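You operate a simulated robot arm through the tools that you are given. There is no shell and no other tool. Be economical: measure what you need, move in short steps, check, and stop when the job is done.

Carry out the task below with a simulated two-armed robot. There is one attempt and no reset: what you move stays moved.

TASK
Swap the rack's orange module for the black one and check the rack.
Fine: switch the rack off first and on again after; the old module goes on the mat, the new one in its slot. Set down upright: what you pick out.

The check looks at the end state, three seconds after you hand in, the way a careful person would. Anything else that was tipped, shoved, dropped, spilled or broken makes it a failure.

THE ROBOT
Two 7-joint arms with fingered hands on one trunk, on a base that drives. Base frame: it is fixed to the floor where the robot stands at the start and does not move with it; the origin is under the middle of the robot, x ahead of it, y to its left, z up; the surface under the hand at the start is at about z = 850. Units: mm, degrees, N and s.
The left shoulder is at the start at [42, 163, 1061], the right one opposite. Places, roughly: bench lead clip [500, -1300, 900]; black relay [-2250, 250, 250]; blue card (6x10x4 cm) [700, -500, 900]; blue lead plug [-2000, 250, 250]; blue sensor [500, -1500, 750]; check button [500, -400, 900]; clamp knob [600, -600, 900]; green relay [-2250, 250, 250]; grey relay [750, -1250, 750]; left cover post [-2000, 300, 400]; module rack [600, -300, 900]; orange card (6x10x4 cm) [700, -600, 900]; orange lead plug [750, -1250, 1000]; orange sensor [500, -1500, 750]; rack switch [500, -200, 900]; right cover post [-2000, 300, 400]. Payload 4 kg a hand.
The tool frame of a hand sits at the grasp point between the pads (the TCP): z along the fingers, y along the line on which they close. The tips reach 36 mm beyond it. Largest opening 124 mm; the body of the gripper starts 42 mm behind the TCP. The gripper is a hand of 4 fingers: y runs from the thumb to the fingers, the wrist lies at [-15, -99, -189] in the tool frame, and closing takes about 1.5 s.
Orientation is that of the tool frame in the base frame, as a unit quaternion [w, x, y, z]. With the fingers straight down and the wrist toward the robot, the tool's x, y and z point along [0, 1, 0], [1, 0, 0] and [0, 0, -1] of the base frame.

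THE INTERFACE
- The arms move only by the tool servo_tool. It takes "left_series", "right_series" or both (then of equal length, played together; a hand with none holds still); each is a list of rows, each an object (a shift or turn left out is 0, a gripper value left out holds the last) with "delta_pos": the shift along the base's x, y, z in mm, a list of three; "turn": the turn, a rotation vector about the base's x, y, z in degrees, a list of three. In form: [{"delta_pos": [x, y, z], "turn": [rx, ry, rz]}, ...]. A call has 1 to 20 rows; each row is the pose to reach, as a shift and turn from the pose commanded when the call began. "left_gripper" and "right_gripper" are, for a hand that has rows, the gripper command, from -1 (shut) to 1 (fully open), values between in proportion, set as the call begins (left out, the last holds). Rows are played at 5 a second. More than 50 mm and 8.6 degrees between two rows, or a gripper value outside its range, and nothing of the call is played. A pose out of reach is approached as far as the arm can. The call stops where the force on the tool passes 60 N (or 10 N more than at its start, if that is more) or the arm is blocked; 0.2 s more then pass. Each finger travels about 45 mm/s and halts on what it meets, pressing with about 30 N; the grip force reading is that of the motor and also rises with nothing between the fingers. The clock runs only during rows and for 0.2 s after the last one: add rows that repeat a pose to give the fingers time. The reply holds the time, the measured pose of the TCP, the force on the tool along the base axes, the opening and the grip force, in the units named above and with some noise, with the torque about the TCP (base axes, N m) and any sound that the robot's microphone picked up, and new pictures: "show" is both (left out), scene, wrist or none (wrist: the cameras of the hands that moved).
- Cameras (640 x 400 px; columns grow to the right, rows downward): "scene" is now at [145.5, -56.1, 1325]; the picture's right is [-0.56, -0.82, 0.09], its down [-0.35, 0.14, -0.92] and it looks along [0.75, -0.55, -0.37] (base axes); focal length 230 px, centre (320, 200). "left" rides on the left gripper at [-75, -86, -123] in its tool frame; the picture's right is [-0.70, -0.34, 0.63], its down [0.64, -0.68, 0.35] and it looks along [0.32, 0.65, 0.69] (tool axes); focal length 275 px, centre (320, 200). "right" rides on the right gripper at [75, -86, -123] in its tool frame; the picture's right is [-0.70, 0.34, -0.63], its down [-0.64, -0.68, 0.35] and it looks along [-0.32, 0.65, 0.69] (tool axes); focal length 275 px, centre (320, 200). There is no depth. A picture from a camera that has moved, and an enlarged one, comes with that camera's place and axes in the base frame and with its lens. The place of the scene camera against the robot may be out by one fixed shift of up to 25 mm in any direction.
- slide_trunk(by): slides the trunk up (or, below 0, down) by that many mm; the arms and the scene camera ride with it, the base frame stays. It gives what a move gives, with no picture.
- steer(legs): drives the robot by 1 to 6 legs, each [ahead, left, turn to the left] in mm, mm and degrees, along the robot's own axes; the way and the turn of a leg run together, so that a leg with both is an arc; at most 1500 mm and 180 degrees a leg. The arms and the cameras ride along, it lands a little off, and it stops where it bumps. It gives what a move gives, and a new picture of the scene camera.
- set_grasp(shape, hand): the hand has 4 fingers and takes this shape, open, in about a second: jaw (thumb against the fingers, like two jaws); tri (thumb and two fingers); tip (a fingertip pinch); poke (one finger out to press); point (the index stretched); flat (the hand flat); cup (the hand cupped); fist (a fist). The gripper value then closes the fingers along that shape, each until it touches; the sizes above hold for jaw. It gives what a move gives, with no picture.
- aim_head(pan, tilt): turns the head with the scene camera to pan (to the left, within 86 degrees either way) and tilt (down, from -29 to 69), counted from straight ahead of the robot. It gives what a move gives, and a new picture of the scene camera.
- enlarge(camera, box): a new picture of the part [left, top, right, bottom] of that camera's present view, enlarged. The clock stands still meanwhile.
- job_done(): hands the job in; it is judged then, once.

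Work in short steps. Places have to be worked out from the pictures, the camera data and where the tool is seen: move nearer, look again, correct. Check each grasp and each placing, and mend what went wrong. You have 120 turns and 260 pictures in all, those below and enlarged ones among them. Open the grippers and draw the arms clear of the work before you hand the job in, unless the task says otherwise; then end with one line.

The tools are called after ">>>" by a JSON object that holds its "name" and its "arguments". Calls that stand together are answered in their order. servo_tool: Moves the arms, as the interface text tells. Its arguments: {"type":"object","properties":{"left_series":{"type":"array","items":{"type":"object","properties":{"delta_pos":{"type":"array","items":{"type":"number"}},"turn":{"type":"array","items":{"type":"number"}}}}},"left_gripper":{"type":"number"},"right_series":{"type":"array","items":{"type":"object","properties":{"delta_pos":{"type":"array","items":{"type":"number"}},"turn":{"type":"array","items":{"type":"number"}}}}},"right_gripper":{"type":"number"},"show":{"type":"string","enum":["both","scene","wrist","none"]}},"required":[]} The other tools are called the same way: slide_trunk (by) slides the trunk up or down; set_grasp (shape, hand) gives the hand a shape; steer (legs) drives the base; aim_head (pan, tilt) turns the head that bears the scene camera; enlarge (camera, box) takes an enlarged picture of a part of a camera's view; job_done () hands the job in.

At the start:

```text
time: 0.0
left_eef_pos: [832.4, 53.0, 1198.3]
left_tool_rot: [0.0, 0.707, 0.707, 0.0]
left_force: [-0.5, -0.1, 0.4]
left_torque: [0.02, -0.01, 0.0]
left_gripper_width: 123.6
left_grip_force: 0.1
left_shape: jaw
right_eef_pos: [646.0, -565.6, 1217.0]
right_tool_rot: [0.0, 0.707, 0.707, 0.001]
right_force: [0.3, 0.1, 0.0]
right_torque: [-0.01, 0.0, 0.01]
right_gripper_width: 123.8
right_grip_force: 0.1
right_shape: jaw
trunk travel left (down, up): [-225.0, 253.0]
robot x, y, heading: [2.4, 2.9, -0.1]
head pan, tilt: [-34.7, 14.7]
```

scene: 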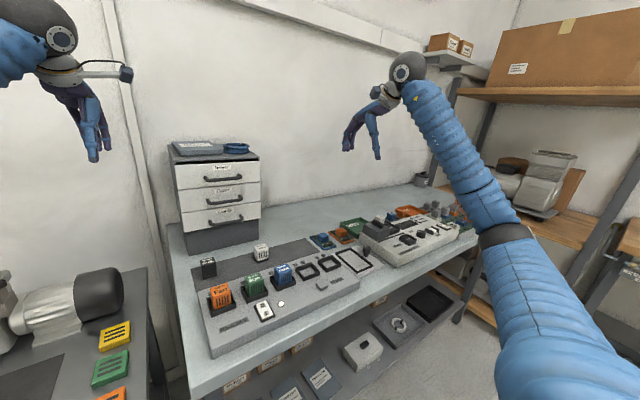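
right: 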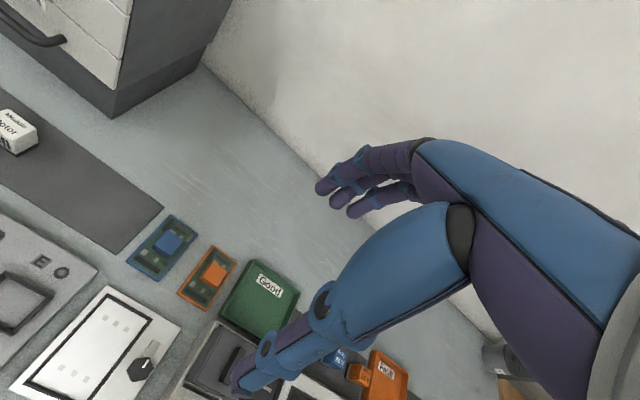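
left: 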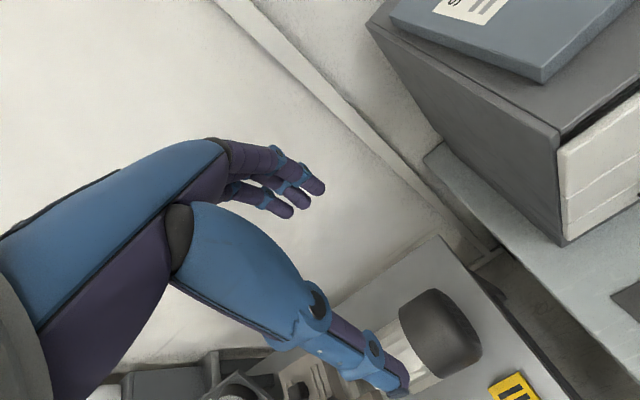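

The rack with orange, green and blue modules is seen; a black and a white module stand on the mat behind. I enlarge the scene around the rack to read details.

>>> {"name": "enlarge", "arguments": {"camera": "scene", "box": [180, 220, 340, 350]}}

>>> {"name": "enlarge", "arguments": {"camera": "scene", "box": [280, 190, 480, 310]}}

```text
3.08 times, centred on (260, 285) of scene
camera zoom: at [145.5, -56.1, 1325.0], right [-0.56, -0.82, 0.09], down [-0.35, 0.14, -0.92], along [0.75, -0.55, -0.37], focal length 709 px, centre (505, -62)
```

zoom: 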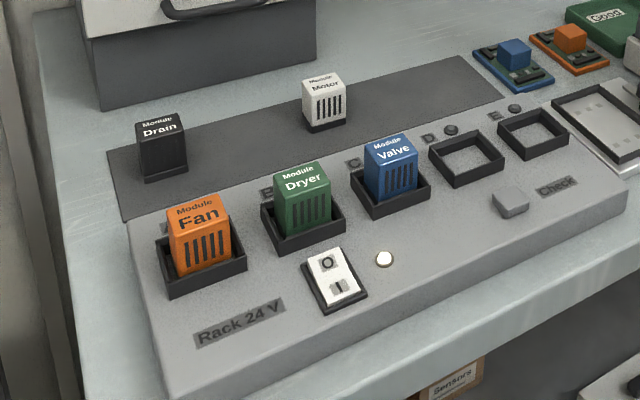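

```text
3.20 times, centred on (380, 250) of scene
camera zoom: at [145.5, -56.1, 1325.0], right [-0.56, -0.82, 0.09], down [-0.35, 0.14, -0.92], along [0.75, -0.55, -0.37], focal length 737 px, centre (128, 40)
```

zoom: 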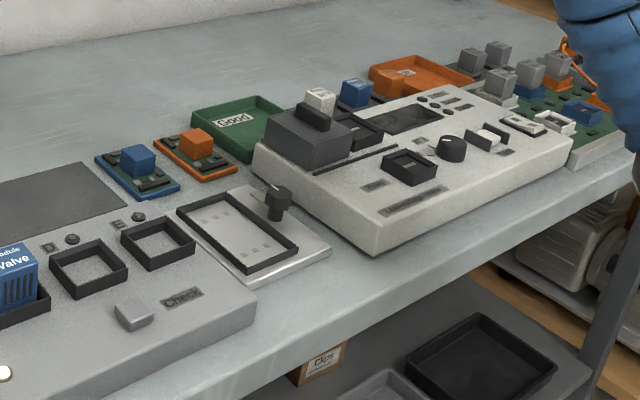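

The modules, switch (about [520,-205]) and check button (about [520,-363]) are quite near the robot. I back off a little for reach and aim the head down at the rack.

>>> {"name": "steer", "arguments": {"legs": [[-90, 0, 0]]}}

>>> {"name": "aim_head", "arguments": {"pan": -20, "tilt": 38}}

>>> {"name": "enlarge", "arguments": {"camera": "scene", "box": [200, 100, 440, 250]}}

```text
time: 1.1
left_eef_pos: [739.1, 53.7, 1200.8]
left_tool_rot: [0.0, 0.706, 0.708, 0.0]
left_force: [-0.4, 0.7, 1.3]
left_torque: [0.02, -0.05, 0.0]
left_gripper_width: 123.6
left_grip_force: 0.0
left_shape: jaw
right_eef_pos: [552.1, -565.3, 1218.6]
right_tool_rot: [0.0, 0.708, 0.707, 0.001]
right_force: [-0.5, 1.0, 0.5]
right_torque: [0.02, -0.02, 0.0]
right_gripper_width: 123.4
right_grip_force: 0.1
right_shape: jaw
trunk travel left (down, up): [-225.0, 253.0]
robot x, y, heading: [-91.1, -1.3, -0.0]
head pan, tilt: [-34.7, 14.7]
camera scene: at [51.9, -56.1, 1325.2], right [-0.56, -0.82, 0.09], down [-0.35, 0.14, -0.92], along [0.75, -0.55, -0.37], focal length 230 px, centre (320, 200)
```

scene: 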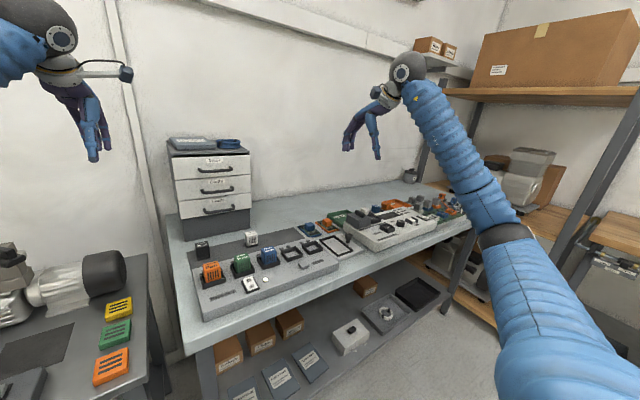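

```text
time: 2.0
left_eef_pos: [739.8, 53.7, 1199.1]
left_tool_rot: [0.0, 0.707, 0.707, 0.0]
left_force: [0.6, -0.1, -0.7]
left_torque: [0.01, 0.02, -0.03]
left_gripper_width: 123.7
left_grip_force: 0.0
left_shape: jaw
right_eef_pos: [553.5, -564.0, 1217.0]
right_tool_rot: [0.0, 0.707, 0.707, 0.001]
right_force: [0.2, -0.8, 0.0]
right_torque: [-0.01, 0.0, 0.02]
right_gripper_width: 123.9
right_grip_force: 0.1
right_shape: jaw
trunk travel left (down, up): [-225.0, 253.0]
robot x, y, heading: [-94.0, -0.3, 0.2]
head pan, tilt: [-20.0, 38.0]
camera scene: at [52.3, -32.5, 1287.8], right [-0.34, -0.94, 0.05], down [-0.69, 0.21, -0.69], along [0.64, -0.27, -0.72], focal length 230 px, centre (320, 200)
```

scene: 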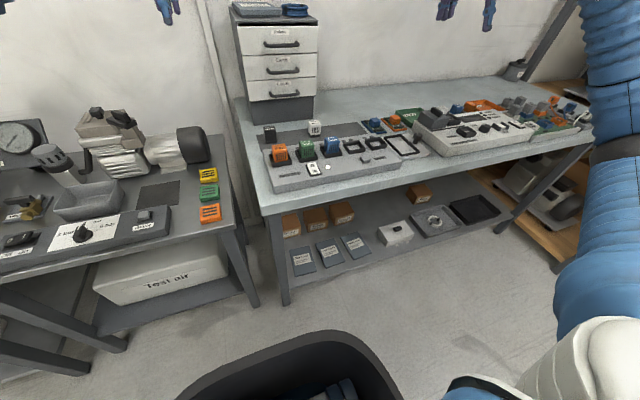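

```text
2.67 times, centred on (320, 175) of scene
camera zoom: at [52.3, -32.5, 1287.8], right [-0.34, -0.94, 0.05], down [-0.69, 0.21, -0.69], along [0.64, -0.27, -0.72], focal length 614 px, centre (320, 267)
```

zoom: 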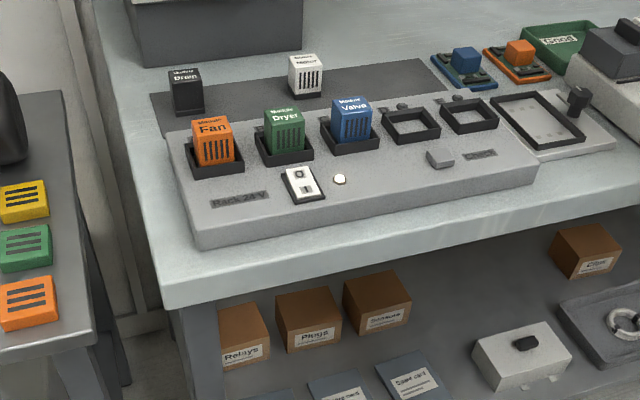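

I set the right hand to poke and bring it over the switch at height, to see where the fingertip is relative to the TCP.

>>> {"name": "set_grasp", "arguments": {"hand": "right", "shape": "poke"}}

>>> {"name": "servo_tool", "arguments": {"right_series": [{"delta_pos": [-4, 40, -13]}, {"delta_pos": [-8, 80, -27]}, {"delta_pos": [-11, 120, -40]}, {"delta_pos": [-15, 160, -53]}, {"delta_pos": [-19, 200, -67]}, {"delta_pos": [-23, 240, -80]}, {"delta_pos": [-27, 280, -93]}, {"delta_pos": [-30, 320, -107]}, {"delta_pos": [-34, 359, -120]}, {"delta_pos": [-34, 359, -150]}, {"delta_pos": [-34, 359, -180]}, {"delta_pos": [-34, 359, -180]}]}}

```text
time: 2.9
left_eef_pos: [740.2, 53.2, 1200.1]
left_tool_rot: [0.0, 0.706, 0.708, 0.0]
left_force: [0.4, 0.3, -0.6]
left_torque: [-0.05, 0.01, 0.01]
left_gripper_width: 123.7
left_grip_force: 0.0
left_shape: jaw
right_eef_pos: [553.2, -564.6, 1217.7]
right_tool_rot: [-0.001, 0.707, 0.707, 0.0]
right_force: [-0.8, 1.0, 0.5]
right_torque: [-0.04, 0.01, 0.02]
right_gripper_width: 0.2
right_grip_force: 0.0
right_shape: poke
trunk travel left (down, up): [-225.0, 253.0]
robot x, y, heading: [-93.2, -2.7, 0.1]
head pan, tilt: [-20.0, 38.0]
```

```text
time: 5.5
left_eef_pos: [739.8, 53.0, 1199.9]
left_tool_rot: [0.0, 0.707, 0.708, 0.0]
left_force: [0.6, -0.2, 0.0]
left_torque: [0.0, -0.02, -0.03]
left_gripper_width: 123.9
left_grip_force: 0.1
left_shape: jaw
right_eef_pos: [517.6, -205.4, 1037.1]
right_tool_rot: [-0.001, 0.707, 0.707, 0.001]
right_force: [-0.6, 0.3, 0.4]
right_torque: [0.04, -0.03, -0.03]
right_gripper_width: 0.0
right_grip_force: 0.0
right_shape: poke
trunk travel left (down, up): [-225.0, 253.0]
robot x, y, heading: [-90.4, 0.3, 0.0]
head pan, tilt: [-20.0, 38.0]
camera scene: at [52.1, -32.5, 1287.8], right [-0.34, -0.94, 0.05], down [-0.69, 0.21, -0.69], along [0.64, -0.27, -0.72], focal length 230 px, centre (320, 200)
camera right: at [432.8, -130.5, 1159.8], right [0.34, -0.7, 0.63], down [-0.68, -0.64, -0.35], along [0.65, -0.32, -0.69], focal length 275 px, centre (320, 200)
```

scene: 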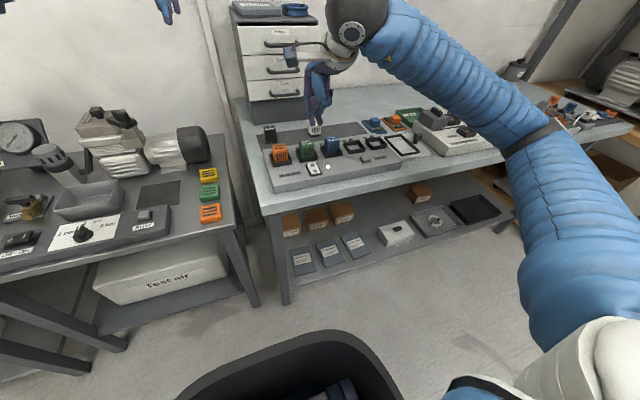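
right: 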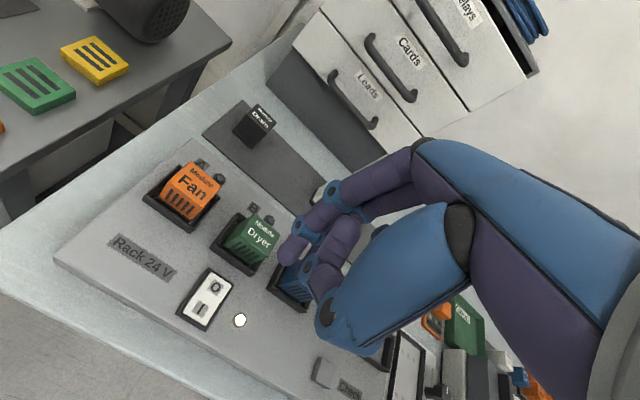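

The index tip appears about 36 mm below the TCP. I enlarge the wrist view for the switch and finger details.

>>> {"name": "enlarge", "arguments": {"camera": "right", "box": [120, 120, 400, 340]}}

>>> {"name": "enlarge", "arguments": {"camera": "scene", "box": [250, 60, 410, 190]}}

```text
1.82 times, centred on (260, 230) of right
camera zoom: at [432.8, -130.5, 1159.8], right [0.34, -0.7, 0.63], down [-0.68, -0.64, -0.35], along [0.65, -0.32, -0.69], focal length 500 px, centre (429, 146)
```

zoom: 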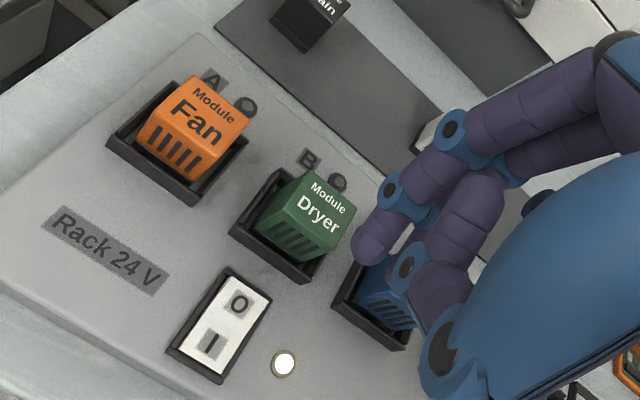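

```text
3.08 times, centred on (330, 125) of scene
camera zoom: at [52.1, -32.5, 1287.8], right [-0.34, -0.94, 0.05], down [-0.69, 0.21, -0.69], along [0.64, -0.27, -0.72], focal length 709 px, centre (289, 431)
```

zoom: 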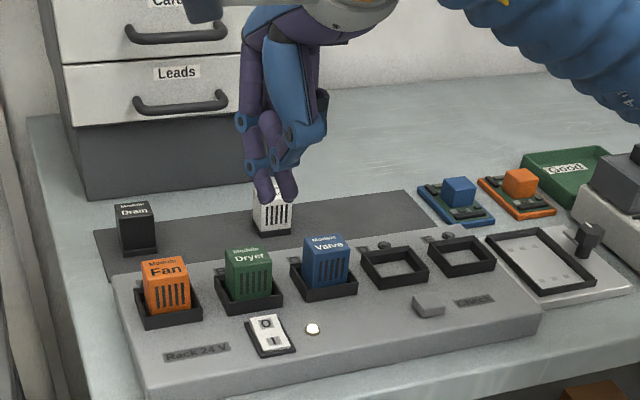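

I look closer at the fingertips to see which one is the lowest.

>>> {"name": "enlarge", "arguments": {"camera": "scene", "box": [295, 60, 345, 140]}}

>>> {"name": "enlarge", "arguments": {"camera": "right", "box": [250, 170, 410, 330]}}

```text
5.00 times, centred on (320, 100) of scene
camera zoom: at [52.1, -32.5, 1287.8], right [-0.34, -0.94, 0.05], down [-0.69, 0.21, -0.69], along [0.64, -0.27, -0.72], focal length 1152 px, centre (320, 700)
```

zoom: 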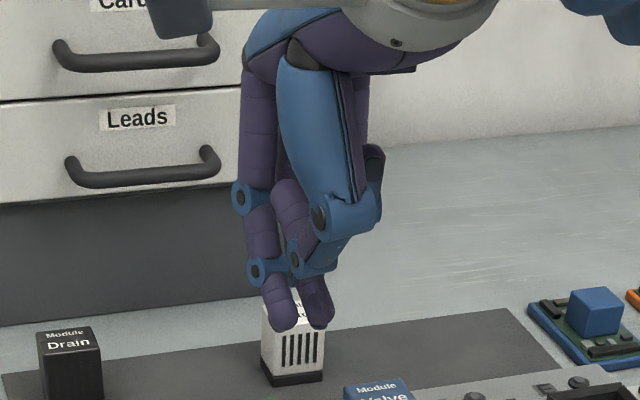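

```text
2.50 times, centred on (330, 250) of right
camera zoom: at [432.8, -130.5, 1159.8], right [0.34, -0.7, 0.63], down [-0.68, -0.64, -0.35], along [0.65, -0.32, -0.69], focal length 688 px, centre (295, 75)
```

zoom: 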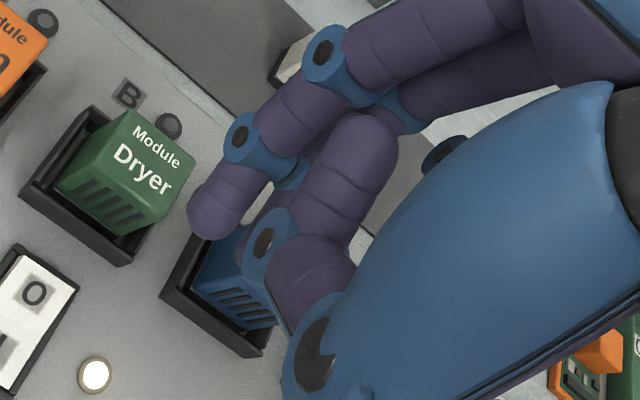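

The fingers curve over toward the modules in poke. I try the "point" shape and look, before choosing.

>>> {"name": "set_grasp", "arguments": {"hand": "right", "shape": "point"}}

>>> {"name": "enlarge", "arguments": {"camera": "right", "box": [120, 120, 440, 320]}}

>>> {"name": "enlarge", "arguments": {"camera": "scene", "box": [270, 40, 370, 170]}}

```text
time: 6.4
left_eef_pos: [739.9, 53.7, 1199.6]
left_tool_rot: [-0.001, 0.706, 0.708, 0.0]
left_force: [-0.2, -0.7, -0.4]
left_torque: [0.0, 0.01, 0.03]
left_gripper_width: 123.8
left_grip_force: 0.1
left_shape: jaw
right_eef_pos: [517.6, -204.9, 1036.2]
right_tool_rot: [0.0, 0.707, 0.707, 0.001]
right_force: [0.0, 0.1, -0.9]
right_torque: [-0.01, -0.03, 0.01]
right_gripper_width: 116.0
right_grip_force: 0.0
right_shape: point
trunk travel left (down, up): [-225.0, 253.0]
robot x, y, heading: [-92.4, -4.3, 0.1]
head pan, tilt: [-20.0, 38.0]
```

```text
2.00 times, centred on (280, 220) of right
camera zoom: at [433.0, -130.5, 1159.9], right [0.34, -0.7, 0.63], down [-0.68, -0.64, -0.35], along [0.65, -0.32, -0.69], focal length 551 px, centre (400, 160)
```

zoom: 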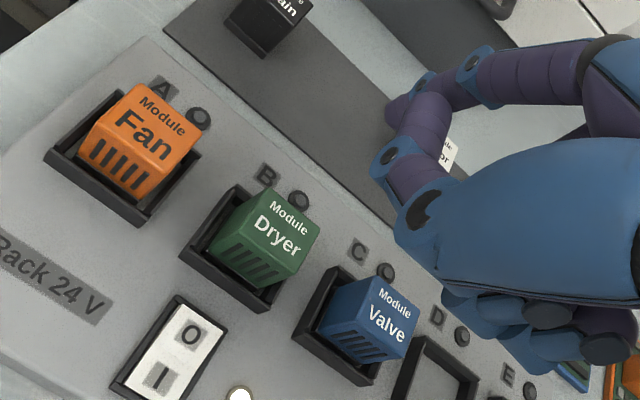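

```text
3.08 times, centred on (320, 105) of scene
camera zoom: at [52.3, -32.4, 1287.7], right [-0.34, -0.94, 0.05], down [-0.69, 0.21, -0.69], along [0.64, -0.27, -0.72], focal length 709 px, centre (320, 492)
```

zoom: 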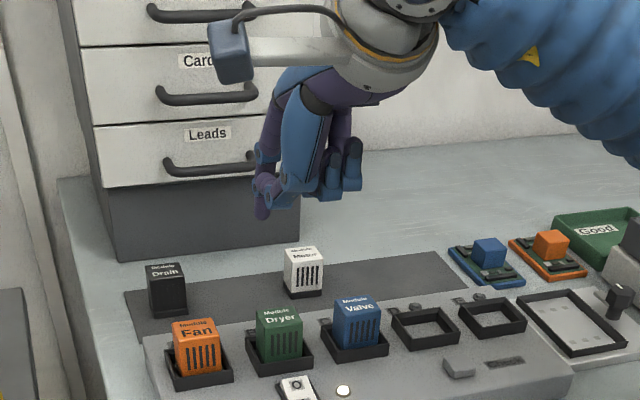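

In "point" the index tip hangs about [620,-197,990], ahead of everything else and well-suited to pressing O in front of the modules. I back the robot another 95 mm so the tip can be placed over the switch, then look.

>>> {"name": "steer", "arguments": {"legs": [[-95, 0, 0]]}}

>>> {"name": "servo_tool", "arguments": {"right_series": [{"delta_pos": [0, 0, -15]}, {"delta_pos": [0, 0, -25]}, {"delta_pos": [0, 0, -25]}]}}

>>> {"name": "enlarge", "arguments": {"camera": "right", "box": [240, 80, 480, 230]}}

>>> {"name": "enlarge", "arguments": {"camera": "scene", "box": [270, 60, 370, 160]}}

```text
time: 7.5
left_eef_pos: [641.5, 50.4, 1201.0]
left_tool_rot: [0.0, 0.708, 0.707, 0.001]
left_force: [-0.3, -0.7, 0.6]
left_torque: [-0.01, 0.0, 0.03]
left_gripper_width: 123.6
left_grip_force: 0.1
left_shape: jaw
right_eef_pos: [418.4, -207.1, 1037.9]
right_tool_rot: [0.001, 0.708, 0.706, 0.001]
right_force: [-1.0, -0.5, 0.3]
right_torque: [0.03, -0.02, -0.02]
right_gripper_width: 116.1
right_grip_force: 0.0
right_shape: point
trunk travel left (down, up): [-225.0, 253.0]
robot x, y, heading: [-188.9, 0.2, -0.2]
head pan, tilt: [-20.0, 38.0]
camera scene: at [-46.3, -32.6, 1288.0], right [-0.34, -0.94, 0.05], down [-0.69, 0.21, -0.69], along [0.64, -0.27, -0.72], focal length 230 px, centre (320, 200)
```

scene: 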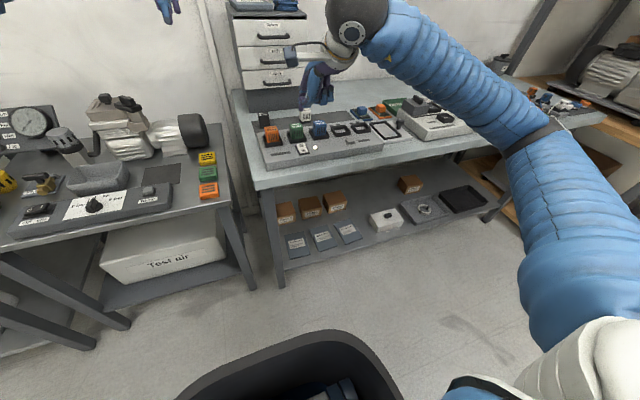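

```text
time: 8.3
left_eef_pos: [643.4, 51.5, 1199.9]
left_tool_rot: [0.0, 0.708, 0.706, 0.0]
left_force: [-0.2, -1.3, 0.5]
left_torque: [-0.02, -0.02, 0.01]
left_gripper_width: 123.8
left_grip_force: 0.1
left_shape: jaw
right_eef_pos: [421.6, -207.6, 1011.2]
right_tool_rot: [0.0, 0.709, 0.706, -0.001]
right_force: [-0.3, -1.6, -0.4]
right_torque: [0.01, 0.01, -0.05]
right_gripper_width: 116.3
right_grip_force: 0.1
right_shape: point
trunk travel left (down, up): [-225.0, 253.0]
robot x, y, heading: [-188.6, -1.5, -0.0]
head pan, tilt: [-20.0, 38.0]
camera scene: at [-44.4, -32.7, 1287.7], right [-0.34, -0.94, 0.05], down [-0.69, 0.21, -0.69], along [0.64, -0.27, -0.72], focal length 230 px, centre (320, 200)
camera right: at [337.8, -132.5, 1134.6], right [0.33, -0.7, 0.63], down [-0.68, -0.64, -0.35], along [0.65, -0.32, -0.69], focal length 275 px, centre (320, 200)
```

scene: 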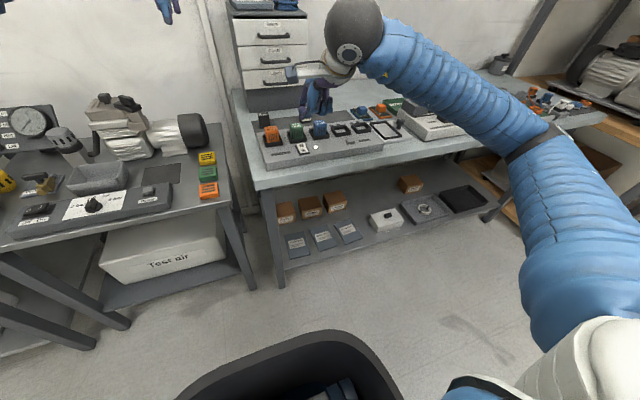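
right: 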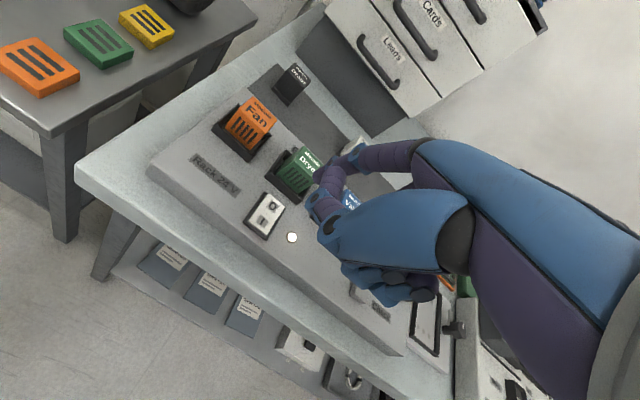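

```text
2.67 times, centred on (360, 155) of right
camera zoom: at [337.8, -132.5, 1134.6], right [0.33, -0.7, 0.63], down [-0.68, -0.64, -0.35], along [0.65, -0.32, -0.69], focal length 734 px, centre (213, 320)
```

zoom: 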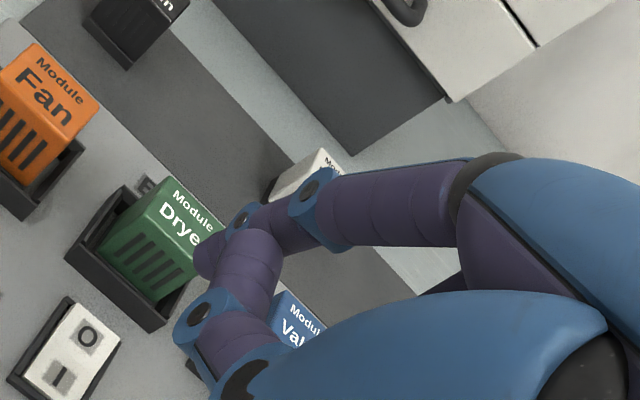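

```text
4.00 times, centred on (320, 110) of scene
camera zoom: at [-44.4, -32.7, 1287.7], right [-0.34, -0.94, 0.05], down [-0.69, 0.21, -0.69], along [0.64, -0.27, -0.72], focal length 922 px, centre (320, 560)
```

zoom: 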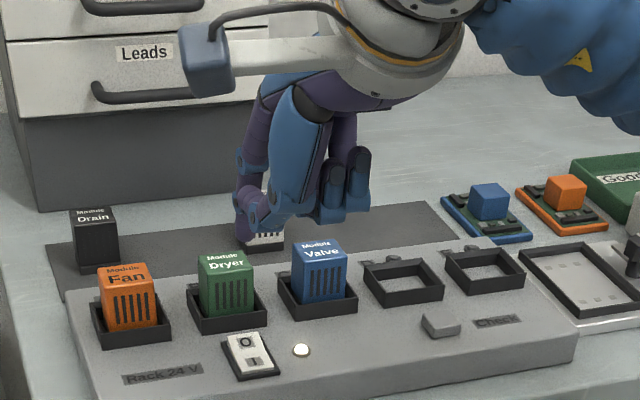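

The O pad triangulates to about [512,-197,892]; the index tip is near [523,-200,960]. I descend 40 mm with a small correction and look again.

>>> {"name": "servo_tool", "arguments": {"right_series": [{"delta_pos": [-10, 3, -10]}, {"delta_pos": [-10, 3, -25]}, {"delta_pos": [-10, 3, -40]}, {"delta_pos": [-10, 3, -40]}], "show": "none"}}

>>> {"name": "enlarge", "arguments": {"camera": "right", "box": [220, 100, 440, 240]}}

>>> {"name": "enlarge", "arguments": {"camera": "scene", "box": [270, 80, 370, 170]}}

```text
time: 9.3
left_eef_pos: [642.7, 51.5, 1200.5]
left_tool_rot: [-0.001, 0.708, 0.706, 0.0]
left_force: [-0.3, 0.3, -0.3]
left_torque: [0.03, -0.04, 0.02]
left_gripper_width: 123.6
left_grip_force: 0.0
left_shape: jaw
right_eef_pos: [411.1, -205.4, 971.1]
right_tool_rot: [0.001, 0.709, 0.706, 0.001]
right_force: [-0.6, -0.3, 1.0]
right_torque: [-0.02, 0.02, 0.0]
right_gripper_width: 116.3
right_grip_force: 0.0
right_shape: point
trunk travel left (down, up): [-225.0, 253.0]
robot x, y, heading: [-188.4, 3.0, 0.2]
head pan, tilt: [-20.0, 38.0]
```

```text
2.86 times, centred on (330, 170) of right
camera zoom: at [326.8, -130.6, 1094.9], right [0.33, -0.7, 0.63], down [-0.68, -0.64, -0.35], along [0.65, -0.32, -0.69], focal length 786 px, centre (291, 286)
```

zoom: 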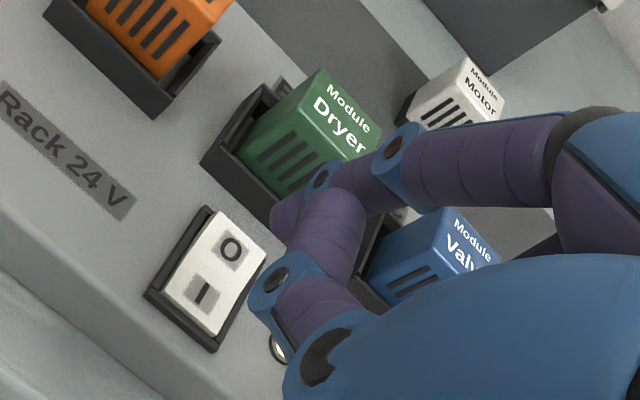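

```text
4.44 times, centred on (320, 125) of scene
camera zoom: at [-44.6, -32.5, 1287.8], right [-0.34, -0.94, 0.05], down [-0.69, 0.21, -0.69], along [0.64, -0.27, -0.72], focal length 1024 px, centre (320, 533)
```

zoom: 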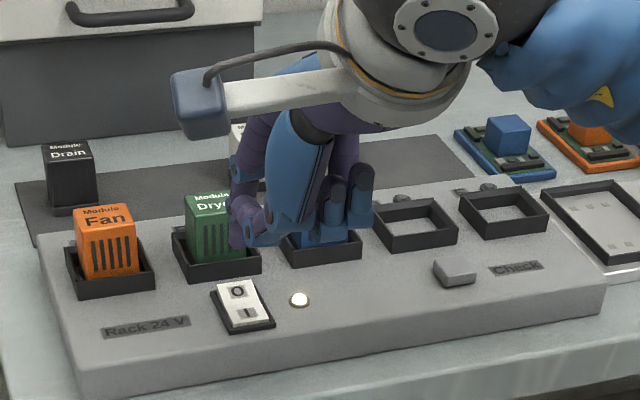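

The index tip looks about 25–40 mm above the O pad. I go down 16 mm more and check.

>>> {"name": "servo_tool", "arguments": {"right_series": [{"delta_pos": [0, 0, -8]}, {"delta_pos": [0, 0, -16]}, {"delta_pos": [0, 0, -16]}], "show": "none"}}

>>> {"name": "enlarge", "arguments": {"camera": "right", "box": [240, 120, 380, 240]}}

>>> {"name": "enlarge", "arguments": {"camera": "scene", "box": [280, 110, 340, 160]}}

```text
time: 10.1
left_eef_pos: [643.9, 52.0, 1200.1]
left_tool_rot: [0.0, 0.708, 0.706, 0.001]
left_force: [-0.2, 0.1, 0.0]
left_torque: [0.0, 0.01, 0.0]
left_gripper_width: 123.7
left_grip_force: 0.1
left_shape: jaw
right_eef_pos: [410.9, -204.9, 955.7]
right_tool_rot: [0.0, 0.708, 0.706, 0.001]
right_force: [0.5, 0.0, 0.7]
right_torque: [-0.06, 0.01, 0.01]
right_gripper_width: 116.2
right_grip_force: 0.1
right_shape: point
trunk travel left (down, up): [-225.0, 253.0]
robot x, y, heading: [-189.4, 1.9, -0.2]
head pan, tilt: [-20.0, 38.0]
```

```text
3.33 times, centred on (310, 180) of right
camera zoom: at [327.2, -129.2, 1079.6], right [0.33, -0.7, 0.63], down [-0.68, -0.64, -0.35], along [0.65, -0.32, -0.69], focal length 918 px, centre (353, 267)
```

zoom: 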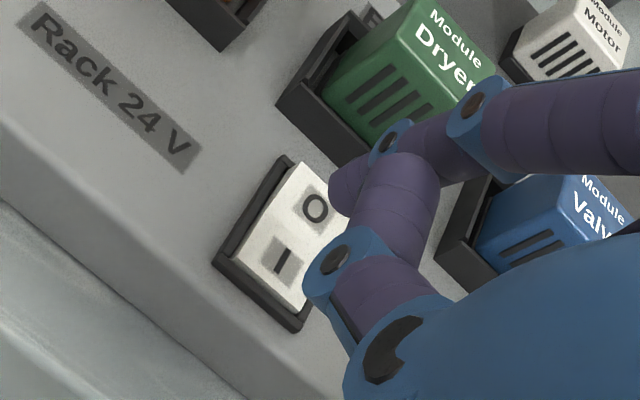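

```text
8.00 times, centred on (310, 135) of scene
camera zoom: at [-44.6, -32.6, 1287.8], right [-0.34, -0.94, 0.05], down [-0.69, 0.21, -0.69], along [0.64, -0.27, -0.72], focal length 1843 px, centre (400, 720)
```

zoom: 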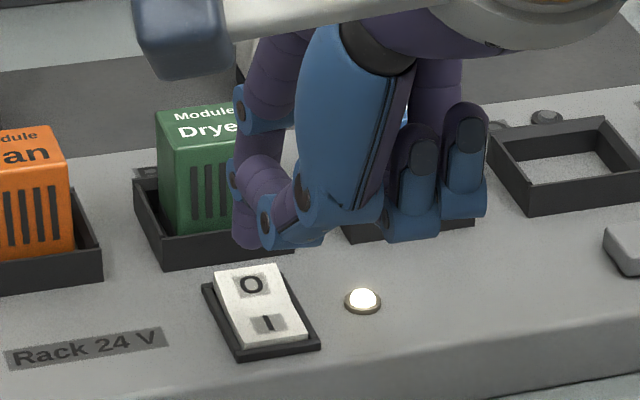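

Triangulating again relative to the O mark, the tip is about [496,-191,918]. I shift +16 in x, −5 in y and come down 14 mm, then check.

>>> {"name": "servo_tool", "arguments": {"right_series": [{"delta_pos": [16, -5, 0]}, {"delta_pos": [16, -5, -14]}, {"delta_pos": [16, -5, -14]}], "show": "none"}}

>>> {"name": "enlarge", "arguments": {"camera": "right", "box": [240, 120, 380, 240]}}

>>> {"name": "enlarge", "arguments": {"camera": "scene", "box": [280, 110, 340, 160]}}

```text
time: 10.9
left_eef_pos: [642.8, 52.4, 1200.7]
left_tool_rot: [0.0, 0.708, 0.706, -0.001]
left_force: [0.2, 0.3, -0.1]
left_torque: [0.0, 0.01, -0.02]
left_gripper_width: 123.9
left_grip_force: 0.1
left_shape: jaw
right_eef_pos: [426.9, -208.8, 942.4]
right_tool_rot: [0.0, 0.708, 0.706, 0.0]
right_force: [0.1, 0.4, -0.6]
right_torque: [0.0, -0.02, 0.02]
right_gripper_width: 116.1
right_grip_force: 0.1
right_shape: point
trunk travel left (down, up): [-225.0, 253.0]
robot x, y, heading: [-185.5, -3.5, -0.2]
head pan, tilt: [-20.0, 38.0]
```

```text
3.33 times, centred on (310, 180) of right
camera zoom: at [342.8, -133.8, 1065.0], right [0.33, -0.7, 0.63], down [-0.68, -0.64, -0.35], along [0.65, -0.32, -0.69], focal length 918 px, centre (353, 267)
```

zoom: 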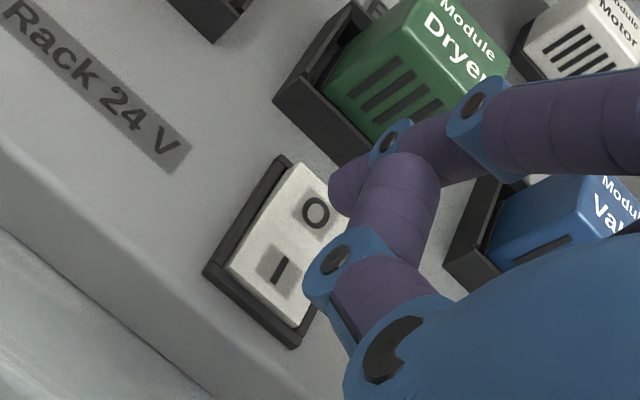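

```text
8.00 times, centred on (310, 135) of scene
camera zoom: at [-44.5, -32.5, 1287.7], right [-0.34, -0.94, 0.05], down [-0.69, 0.21, -0.69], along [0.64, -0.27, -0.72], focal length 1843 px, centre (400, 720)
```

zoom: 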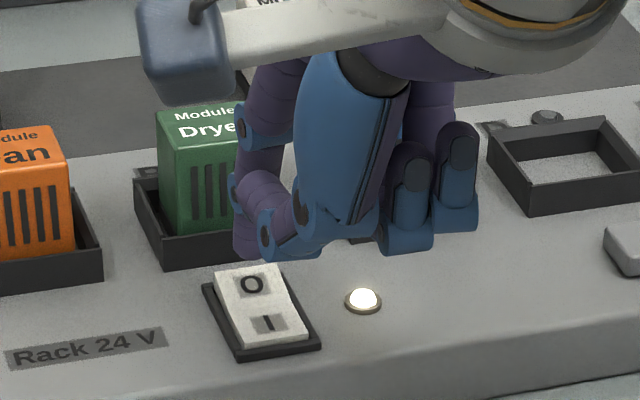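

The tip is now at about [509,-195,905], right over the O half, with the thumb well clear above. I press down in small steps.

>>> {"name": "servo_tool", "arguments": {"right_series": [{"delta_pos": [3, -2, -5]}, {"delta_pos": [3, -2, -10]}, {"delta_pos": [3, -2, -13]}, {"delta_pos": [3, -2, -16]}, {"delta_pos": [3, -2, -18]}], "show": "none"}}

>>> {"name": "enlarge", "arguments": {"camera": "scene", "box": [280, 110, 340, 160]}}

```text
time: 12.1
left_eef_pos: [642.6, 51.0, 1199.6]
left_tool_rot: [-0.001, 0.707, 0.707, 0.0]
left_force: [-0.6, 0.4, -0.1]
left_torque: [-0.01, -0.04, -0.03]
left_gripper_width: 123.5
left_grip_force: 0.0
left_shape: jaw
right_eef_pos: [428.1, -211.0, 924.0]
right_tool_rot: [0.0, 0.708, 0.706, 0.0]
right_force: [0.7, -0.3, 0.8]
right_torque: [0.04, -0.08, 0.01]
right_gripper_width: 0.1
right_grip_force: 0.1
right_shape: point
trunk travel left (down, up): [-225.0, 253.0]
robot x, y, heading: [-189.1, -3.8, 0.1]
head pan, tilt: [-20.0, 38.0]
```

```text
8.00 times, centred on (310, 135) of scene
camera zoom: at [-44.7, -32.6, 1287.8], right [-0.34, -0.94, 0.05], down [-0.69, 0.21, -0.69], along [0.64, -0.27, -0.72], focal length 1843 px, centre (400, 720)
```

zoom: 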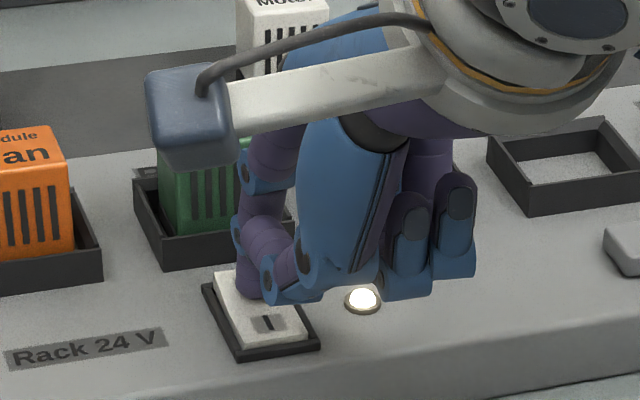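

The tip is on the O half with little force; lamp still lit. I press a little further.

>>> {"name": "servo_tool", "arguments": {"right_series": [{"delta_pos": [0, 0, -2]}, {"delta_pos": [0, 0, -4]}, {"delta_pos": [0, 0, -6]}, {"delta_pos": [0, 0, -8]}], "show": "none"}}

>>> {"name": "enlarge", "arguments": {"camera": "scene", "box": [280, 110, 340, 160]}}

```text
time: 13.1
left_eef_pos: [642.1, 52.7, 1201.5]
left_tool_rot: [0.001, 0.707, 0.707, 0.0]
left_force: [-0.1, 0.4, -0.5]
left_torque: [-0.01, 0.0, 0.0]
left_gripper_width: 123.7
left_grip_force: 0.1
left_shape: jaw
right_eef_pos: [428.2, -210.4, 919.1]
right_tool_rot: [0.002, 0.708, 0.706, 0.003]
right_force: [-6.9, -1.4, 24.1]
right_torque: [0.34, -1.72, 0.02]
right_gripper_width: 0.0
right_grip_force: 0.1
right_shape: point
trunk travel left (down, up): [-225.0, 253.0]
robot x, y, heading: [-192.3, -3.9, -0.2]
head pan, tilt: [-20.0, 38.0]
```

```text
8.00 times, centred on (310, 135) of scene
camera zoom: at [-46.8, -32.4, 1288.4], right [-0.34, -0.94, 0.05], down [-0.69, 0.21, -0.69], along [0.64, -0.27, -0.72], focal length 1843 px, centre (400, 720)
```

zoom: 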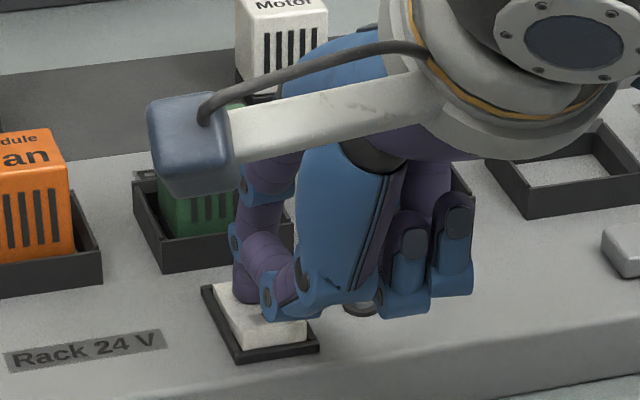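

The lamp appears dark and the force is 24 N. I lift straight up and check.

>>> {"name": "servo_tool", "arguments": {"right_series": [{"delta_pos": [0, 0, 15]}, {"delta_pos": [0, 0, 45]}, {"delta_pos": [-10, 0, 85]}, {"delta_pos": [-20, 0, 125]}], "show": "none"}}

>>> {"name": "enlarge", "arguments": {"camera": "scene", "box": [250, 90, 370, 190]}}

```text
time: 14.1
left_eef_pos: [643.3, 51.8, 1200.9]
left_tool_rot: [0.0, 0.708, 0.706, -0.001]
left_force: [-0.5, -0.1, 0.0]
left_torque: [0.01, -0.02, 0.02]
left_gripper_width: 123.5
left_grip_force: 0.0
left_shape: jaw
right_eef_pos: [411.8, -213.7, 1043.5]
right_tool_rot: [-0.001, 0.708, 0.706, 0.0]
right_force: [0.8, 0.0, -0.6]
right_torque: [-0.01, -0.01, 0.01]
right_gripper_width: 0.0
right_grip_force: 0.0
right_shape: point
trunk travel left (down, up): [-225.0, 253.0]
robot x, y, heading: [-184.7, 1.7, -0.1]
head pan, tilt: [-20.0, 38.0]
```

```text
4.00 times, centred on (310, 140) of scene
camera zoom: at [-45.1, -32.1, 1287.9], right [-0.34, -0.94, 0.05], down [-0.69, 0.21, -0.69], along [0.64, -0.27, -0.72], focal length 922 px, centre (360, 440)
```

zoom: 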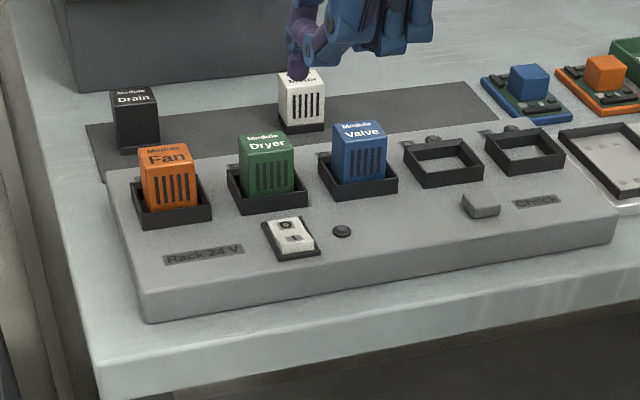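

The lamp is dark: rack is off. Now I return the base forward, change the right hand to jaw and move above the orange module to look.

>>> {"name": "steer", "arguments": {"legs": [[95, 0, 0]]}}

>>> {"name": "set_grasp", "arguments": {"hand": "right", "shape": "tri"}}

>>> {"name": "servo_tool", "arguments": {"right_series": [{"delta_pos": [20, 28, 15]}, {"delta_pos": [40, 56, 30]}, {"delta_pos": [60, 84, 45]}, {"delta_pos": [60, 84, 45]}], "show": "both"}}

>>> {"name": "enlarge", "arguments": {"camera": "right", "box": [120, 100, 440, 340]}}

```text
time: 15.2
left_eef_pos: [737.9, 51.4, 1199.1]
left_tool_rot: [-0.001, 0.708, 0.706, -0.001]
left_force: [0.1, 0.5, 0.0]
left_torque: [0.01, 0.01, 0.03]
left_gripper_width: 123.7
left_grip_force: 0.1
left_shape: jaw
right_eef_pos: [505.0, -215.1, 1041.9]
right_tool_rot: [-0.001, 0.708, 0.706, -0.001]
right_force: [0.2, 0.4, -0.8]
right_torque: [0.0, 0.07, -0.01]
right_gripper_width: 0.0
right_grip_force: 0.1
right_shape: point
trunk travel left (down, up): [-225.0, 253.0]
robot x, y, heading: [-96.5, 2.0, -0.2]
head pan, tilt: [-20.0, 38.0]
camera scene: at [50.1, -32.9, 1287.5], right [-0.34, -0.94, 0.05], down [-0.69, 0.21, -0.69], along [0.64, -0.27, -0.72], focal length 230 px, centre (320, 200)
```

scene: 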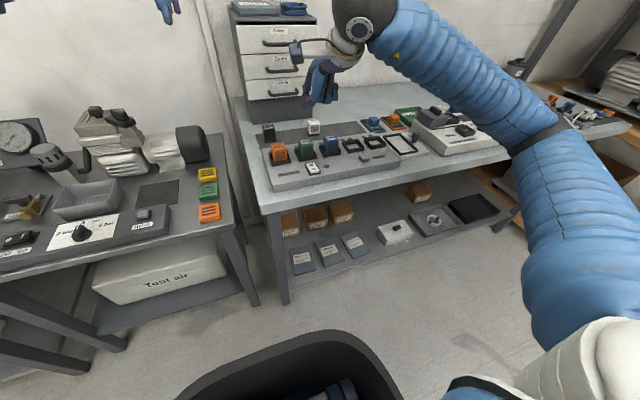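

```text
time: 16.1
left_eef_pos: [736.6, 52.1, 1198.8]
left_tool_rot: [0.0, 0.707, 0.707, 0.001]
left_force: [1.2, -0.4, 0.4]
left_torque: [0.01, 0.03, 0.02]
left_gripper_width: 123.6
left_grip_force: 0.0
left_shape: jaw
right_eef_pos: [505.3, -213.3, 1041.7]
right_tool_rot: [0.0, 0.708, 0.706, 0.0]
right_force: [-0.9, 0.2, 0.5]
right_torque: [0.0, -0.02, 0.0]
right_gripper_width: 123.7
right_grip_force: 0.0
right_shape: tri
trunk travel left (down, up): [-225.0, 253.0]
robot x, y, heading: [-94.4, 3.8, -0.2]
head pan, tilt: [-20.0, 38.0]
```

```text
time: 17.1
left_eef_pos: [736.3, 50.9, 1200.0]
left_tool_rot: [-0.001, 0.708, 0.706, 0.0]
left_force: [1.3, -0.3, 0.4]
left_torque: [0.02, 0.01, 0.0]
left_gripper_width: 123.7
left_grip_force: 0.1
left_shape: jaw
right_eef_pos: [565.8, -129.9, 1087.7]
right_tool_rot: [0.0, 0.708, 0.706, 0.0]
right_force: [0.1, 0.1, -0.7]
right_torque: [0.05, -0.01, 0.0]
right_gripper_width: 123.7
right_grip_force: 0.1
right_shape: tri
trunk travel left (down, up): [-225.0, 253.0]
robot x, y, heading: [-93.7, 0.5, -0.2]
head pan, tilt: [-20.0, 38.0]
camera scene: at [48.1, -33.7, 1287.7], right [-0.34, -0.94, 0.05], down [-0.69, 0.21, -0.69], along [0.64, -0.27, -0.72], focal length 230 px, centre (320, 200)
camera right: at [481.8, -54.2, 1210.5], right [0.33, -0.7, 0.63], down [-0.68, -0.64, -0.35], along [0.65, -0.32, -0.69], focal length 275 px, centre (320, 200)
```

scene: 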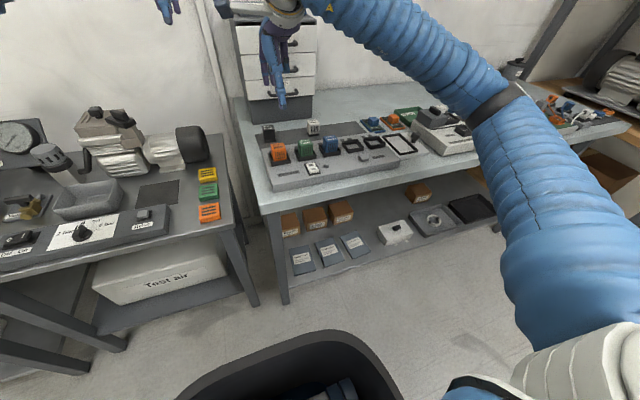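
right: 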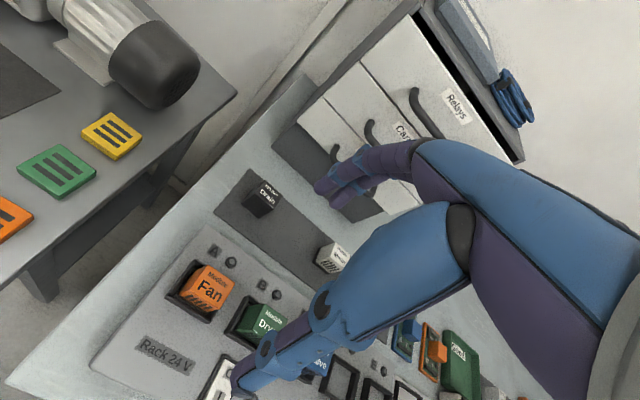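

```text
1.67 times, centred on (280, 220) of right
camera zoom: at [481.8, -54.2, 1210.5], right [0.33, -0.7, 0.63], down [-0.68, -0.64, -0.35], along [0.65, -0.32, -0.69], focal length 459 px, centre (387, 167)
```

zoom: 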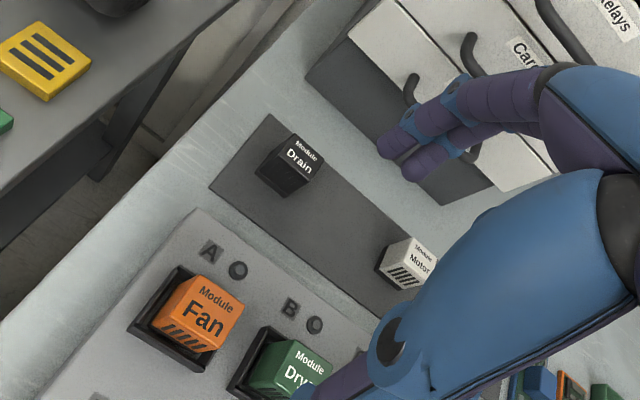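

I zoom into the orange and black modules for precise edges.

>>> {"name": "enlarge", "arguments": {"camera": "right", "box": [160, 220, 260, 340]}}

>>> {"name": "enlarge", "arguments": {"camera": "right", "box": [200, 150, 360, 280]}}

>>> {"name": "enlarge", "arguments": {"camera": "scene", "box": [255, 70, 335, 180]}}

```text
3.33 times, centred on (210, 280) of right
camera zoom: at [481.8, -54.2, 1210.5], right [0.33, -0.7, 0.63], down [-0.68, -0.64, -0.35], along [0.65, -0.32, -0.69], focal length 918 px, centre (687, -67)
```

zoom: 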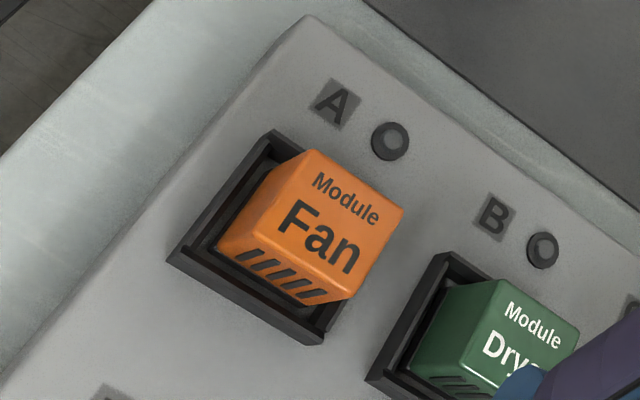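

```text
3.08 times, centred on (280, 215) of right
camera zoom: at [481.8, -54.2, 1210.5], right [0.33, -0.7, 0.63], down [-0.68, -0.64, -0.35], along [0.65, -0.32, -0.69], focal length 847 px, centre (443, 154)
```

zoom: 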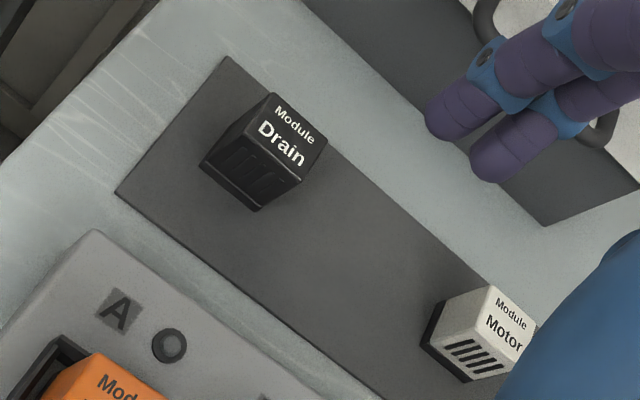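

```text
3.64 times, centred on (295, 125) of scene
camera zoom: at [48.1, -33.7, 1287.7], right [-0.34, -0.94, 0.05], down [-0.69, 0.21, -0.69], along [0.64, -0.27, -0.72], focal length 838 px, centre (411, 473)
```

zoom: 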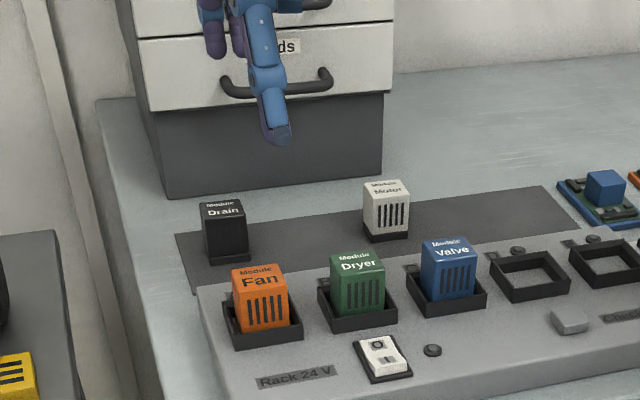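

Orange's top is at about [566,-122] with z≈925, the rack top ≈884. Before descending I look at how the tri hand hangs, in particular the curled ring finger which would be over the green module.

>>> {"name": "aim_head", "arguments": {"pan": -15, "tilt": 25}}

>>> {"name": "enlarge", "arguments": {"camera": "scene", "box": [240, 70, 360, 190]}}

```text
time: 17.9
left_eef_pos: [735.6, 50.5, 1200.5]
left_tool_rot: [0.0, 0.708, 0.706, 0.0]
left_force: [0.2, -0.6, 0.1]
left_torque: [0.01, -0.05, -0.04]
left_gripper_width: 123.6
left_grip_force: 0.1
left_shape: jaw
right_eef_pos: [566.6, -128.9, 1087.9]
right_tool_rot: [0.0, 0.708, 0.706, 0.0]
right_force: [0.3, 0.5, 0.4]
right_torque: [-0.02, 0.03, 0.01]
right_gripper_width: 123.8
right_grip_force: 0.0
right_shape: tri
trunk travel left (down, up): [-225.0, 253.0]
robot x, y, heading: [-99.1, -1.1, -0.2]
head pan, tilt: [-15.0, 25.0]
camera scene: at [59.3, -27.3, 1306.5], right [-0.26, -0.97, 0.04], down [-0.54, 0.11, -0.83], along [0.8, -0.24, -0.55], focal length 230 px, centre (320, 200)
```

scene: 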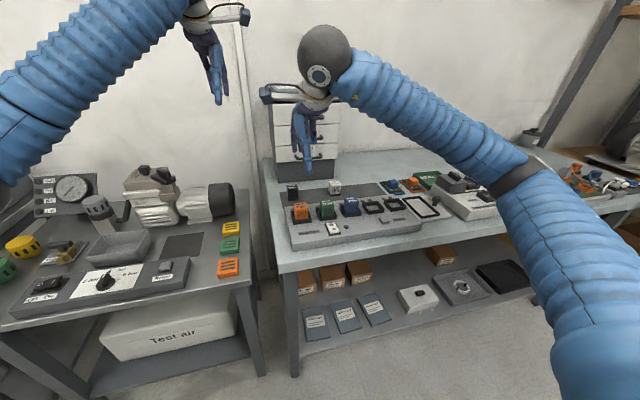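

```text
3.33 times, centred on (300, 130) of scene
camera zoom: at [59.3, -27.3, 1306.5], right [-0.26, -0.97, 0.04], down [-0.54, 0.11, -0.83], along [0.8, -0.24, -0.55], focal length 768 px, centre (387, 433)
```

zoom: 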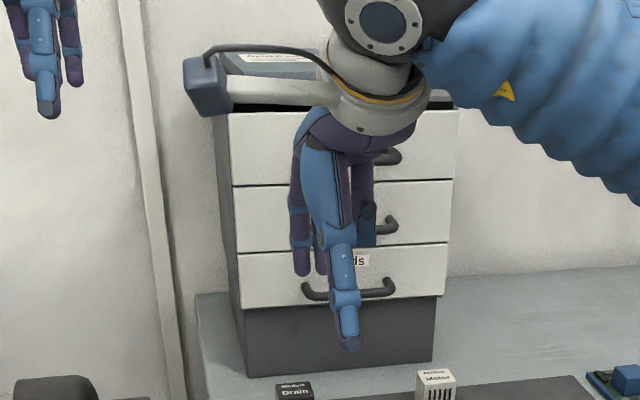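

The ring finger hangs near TCP height, behind and beside the green module, so it should clear. I part-close the hand, centre it over orange and lower to about 20 mm above its top, then check.

>>> {"name": "servo_tool", "arguments": {"right_series": [{"delta_pos": [-1, 10, 0]}, {"delta_pos": [-1, 10, -30]}, {"delta_pos": [-1, 10, -60]}, {"delta_pos": [-1, 10, -90]}, {"delta_pos": [-1, 10, -100]}, {"delta_pos": [-1, 10, -100]}, {"delta_pos": [-1, 10, -100]}], "right_gripper": 0.25, "show": "none"}}

>>> {"name": "enlarge", "arguments": {"camera": "right", "box": [200, 140, 440, 300]}}

>>> {"name": "enlarge", "arguments": {"camera": "scene", "box": [260, 120, 360, 240]}}

```text
time: 19.5
left_eef_pos: [735.8, 50.3, 1200.7]
left_tool_rot: [0.0, 0.708, 0.706, 0.0]
left_force: [1.1, -0.6, -0.2]
left_torque: [-0.03, -0.02, -0.01]
left_gripper_width: 123.5
left_grip_force: 0.1
left_shape: jaw
right_eef_pos: [564.4, -119.5, 985.9]
right_tool_rot: [0.0, 0.709, 0.705, 0.0]
right_force: [-0.7, -0.1, -0.1]
right_torque: [0.02, -0.01, 0.02]
right_gripper_width: 77.8
right_grip_force: 0.1
right_shape: tri
trunk travel left (down, up): [-225.0, 253.0]
robot x, y, heading: [-94.6, -1.4, -0.2]
head pan, tilt: [-15.0, 25.0]
```

```text
2.50 times, centred on (320, 220) of right
camera zoom: at [479.9, -44.0, 1110.1], right [0.33, -0.7, 0.63], down [-0.68, -0.64, -0.35], along [0.65, -0.32, -0.69], focal length 688 px, centre (320, 150)
```

zoom: 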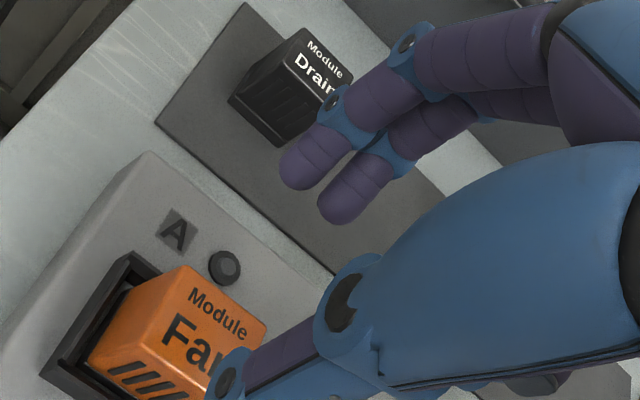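

```text
3.33 times, centred on (310, 180) of scene
camera zoom: at [59.3, -27.1, 1306.6], right [-0.26, -0.97, 0.04], down [-0.54, 0.11, -0.83], along [0.8, -0.24, -0.55], focal length 768 px, centre (353, 267)
```

zoom: 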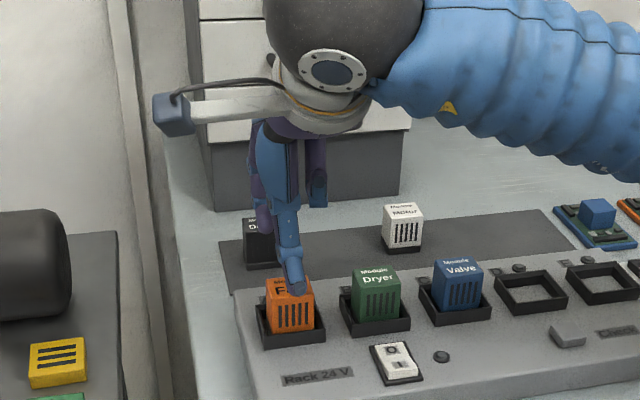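

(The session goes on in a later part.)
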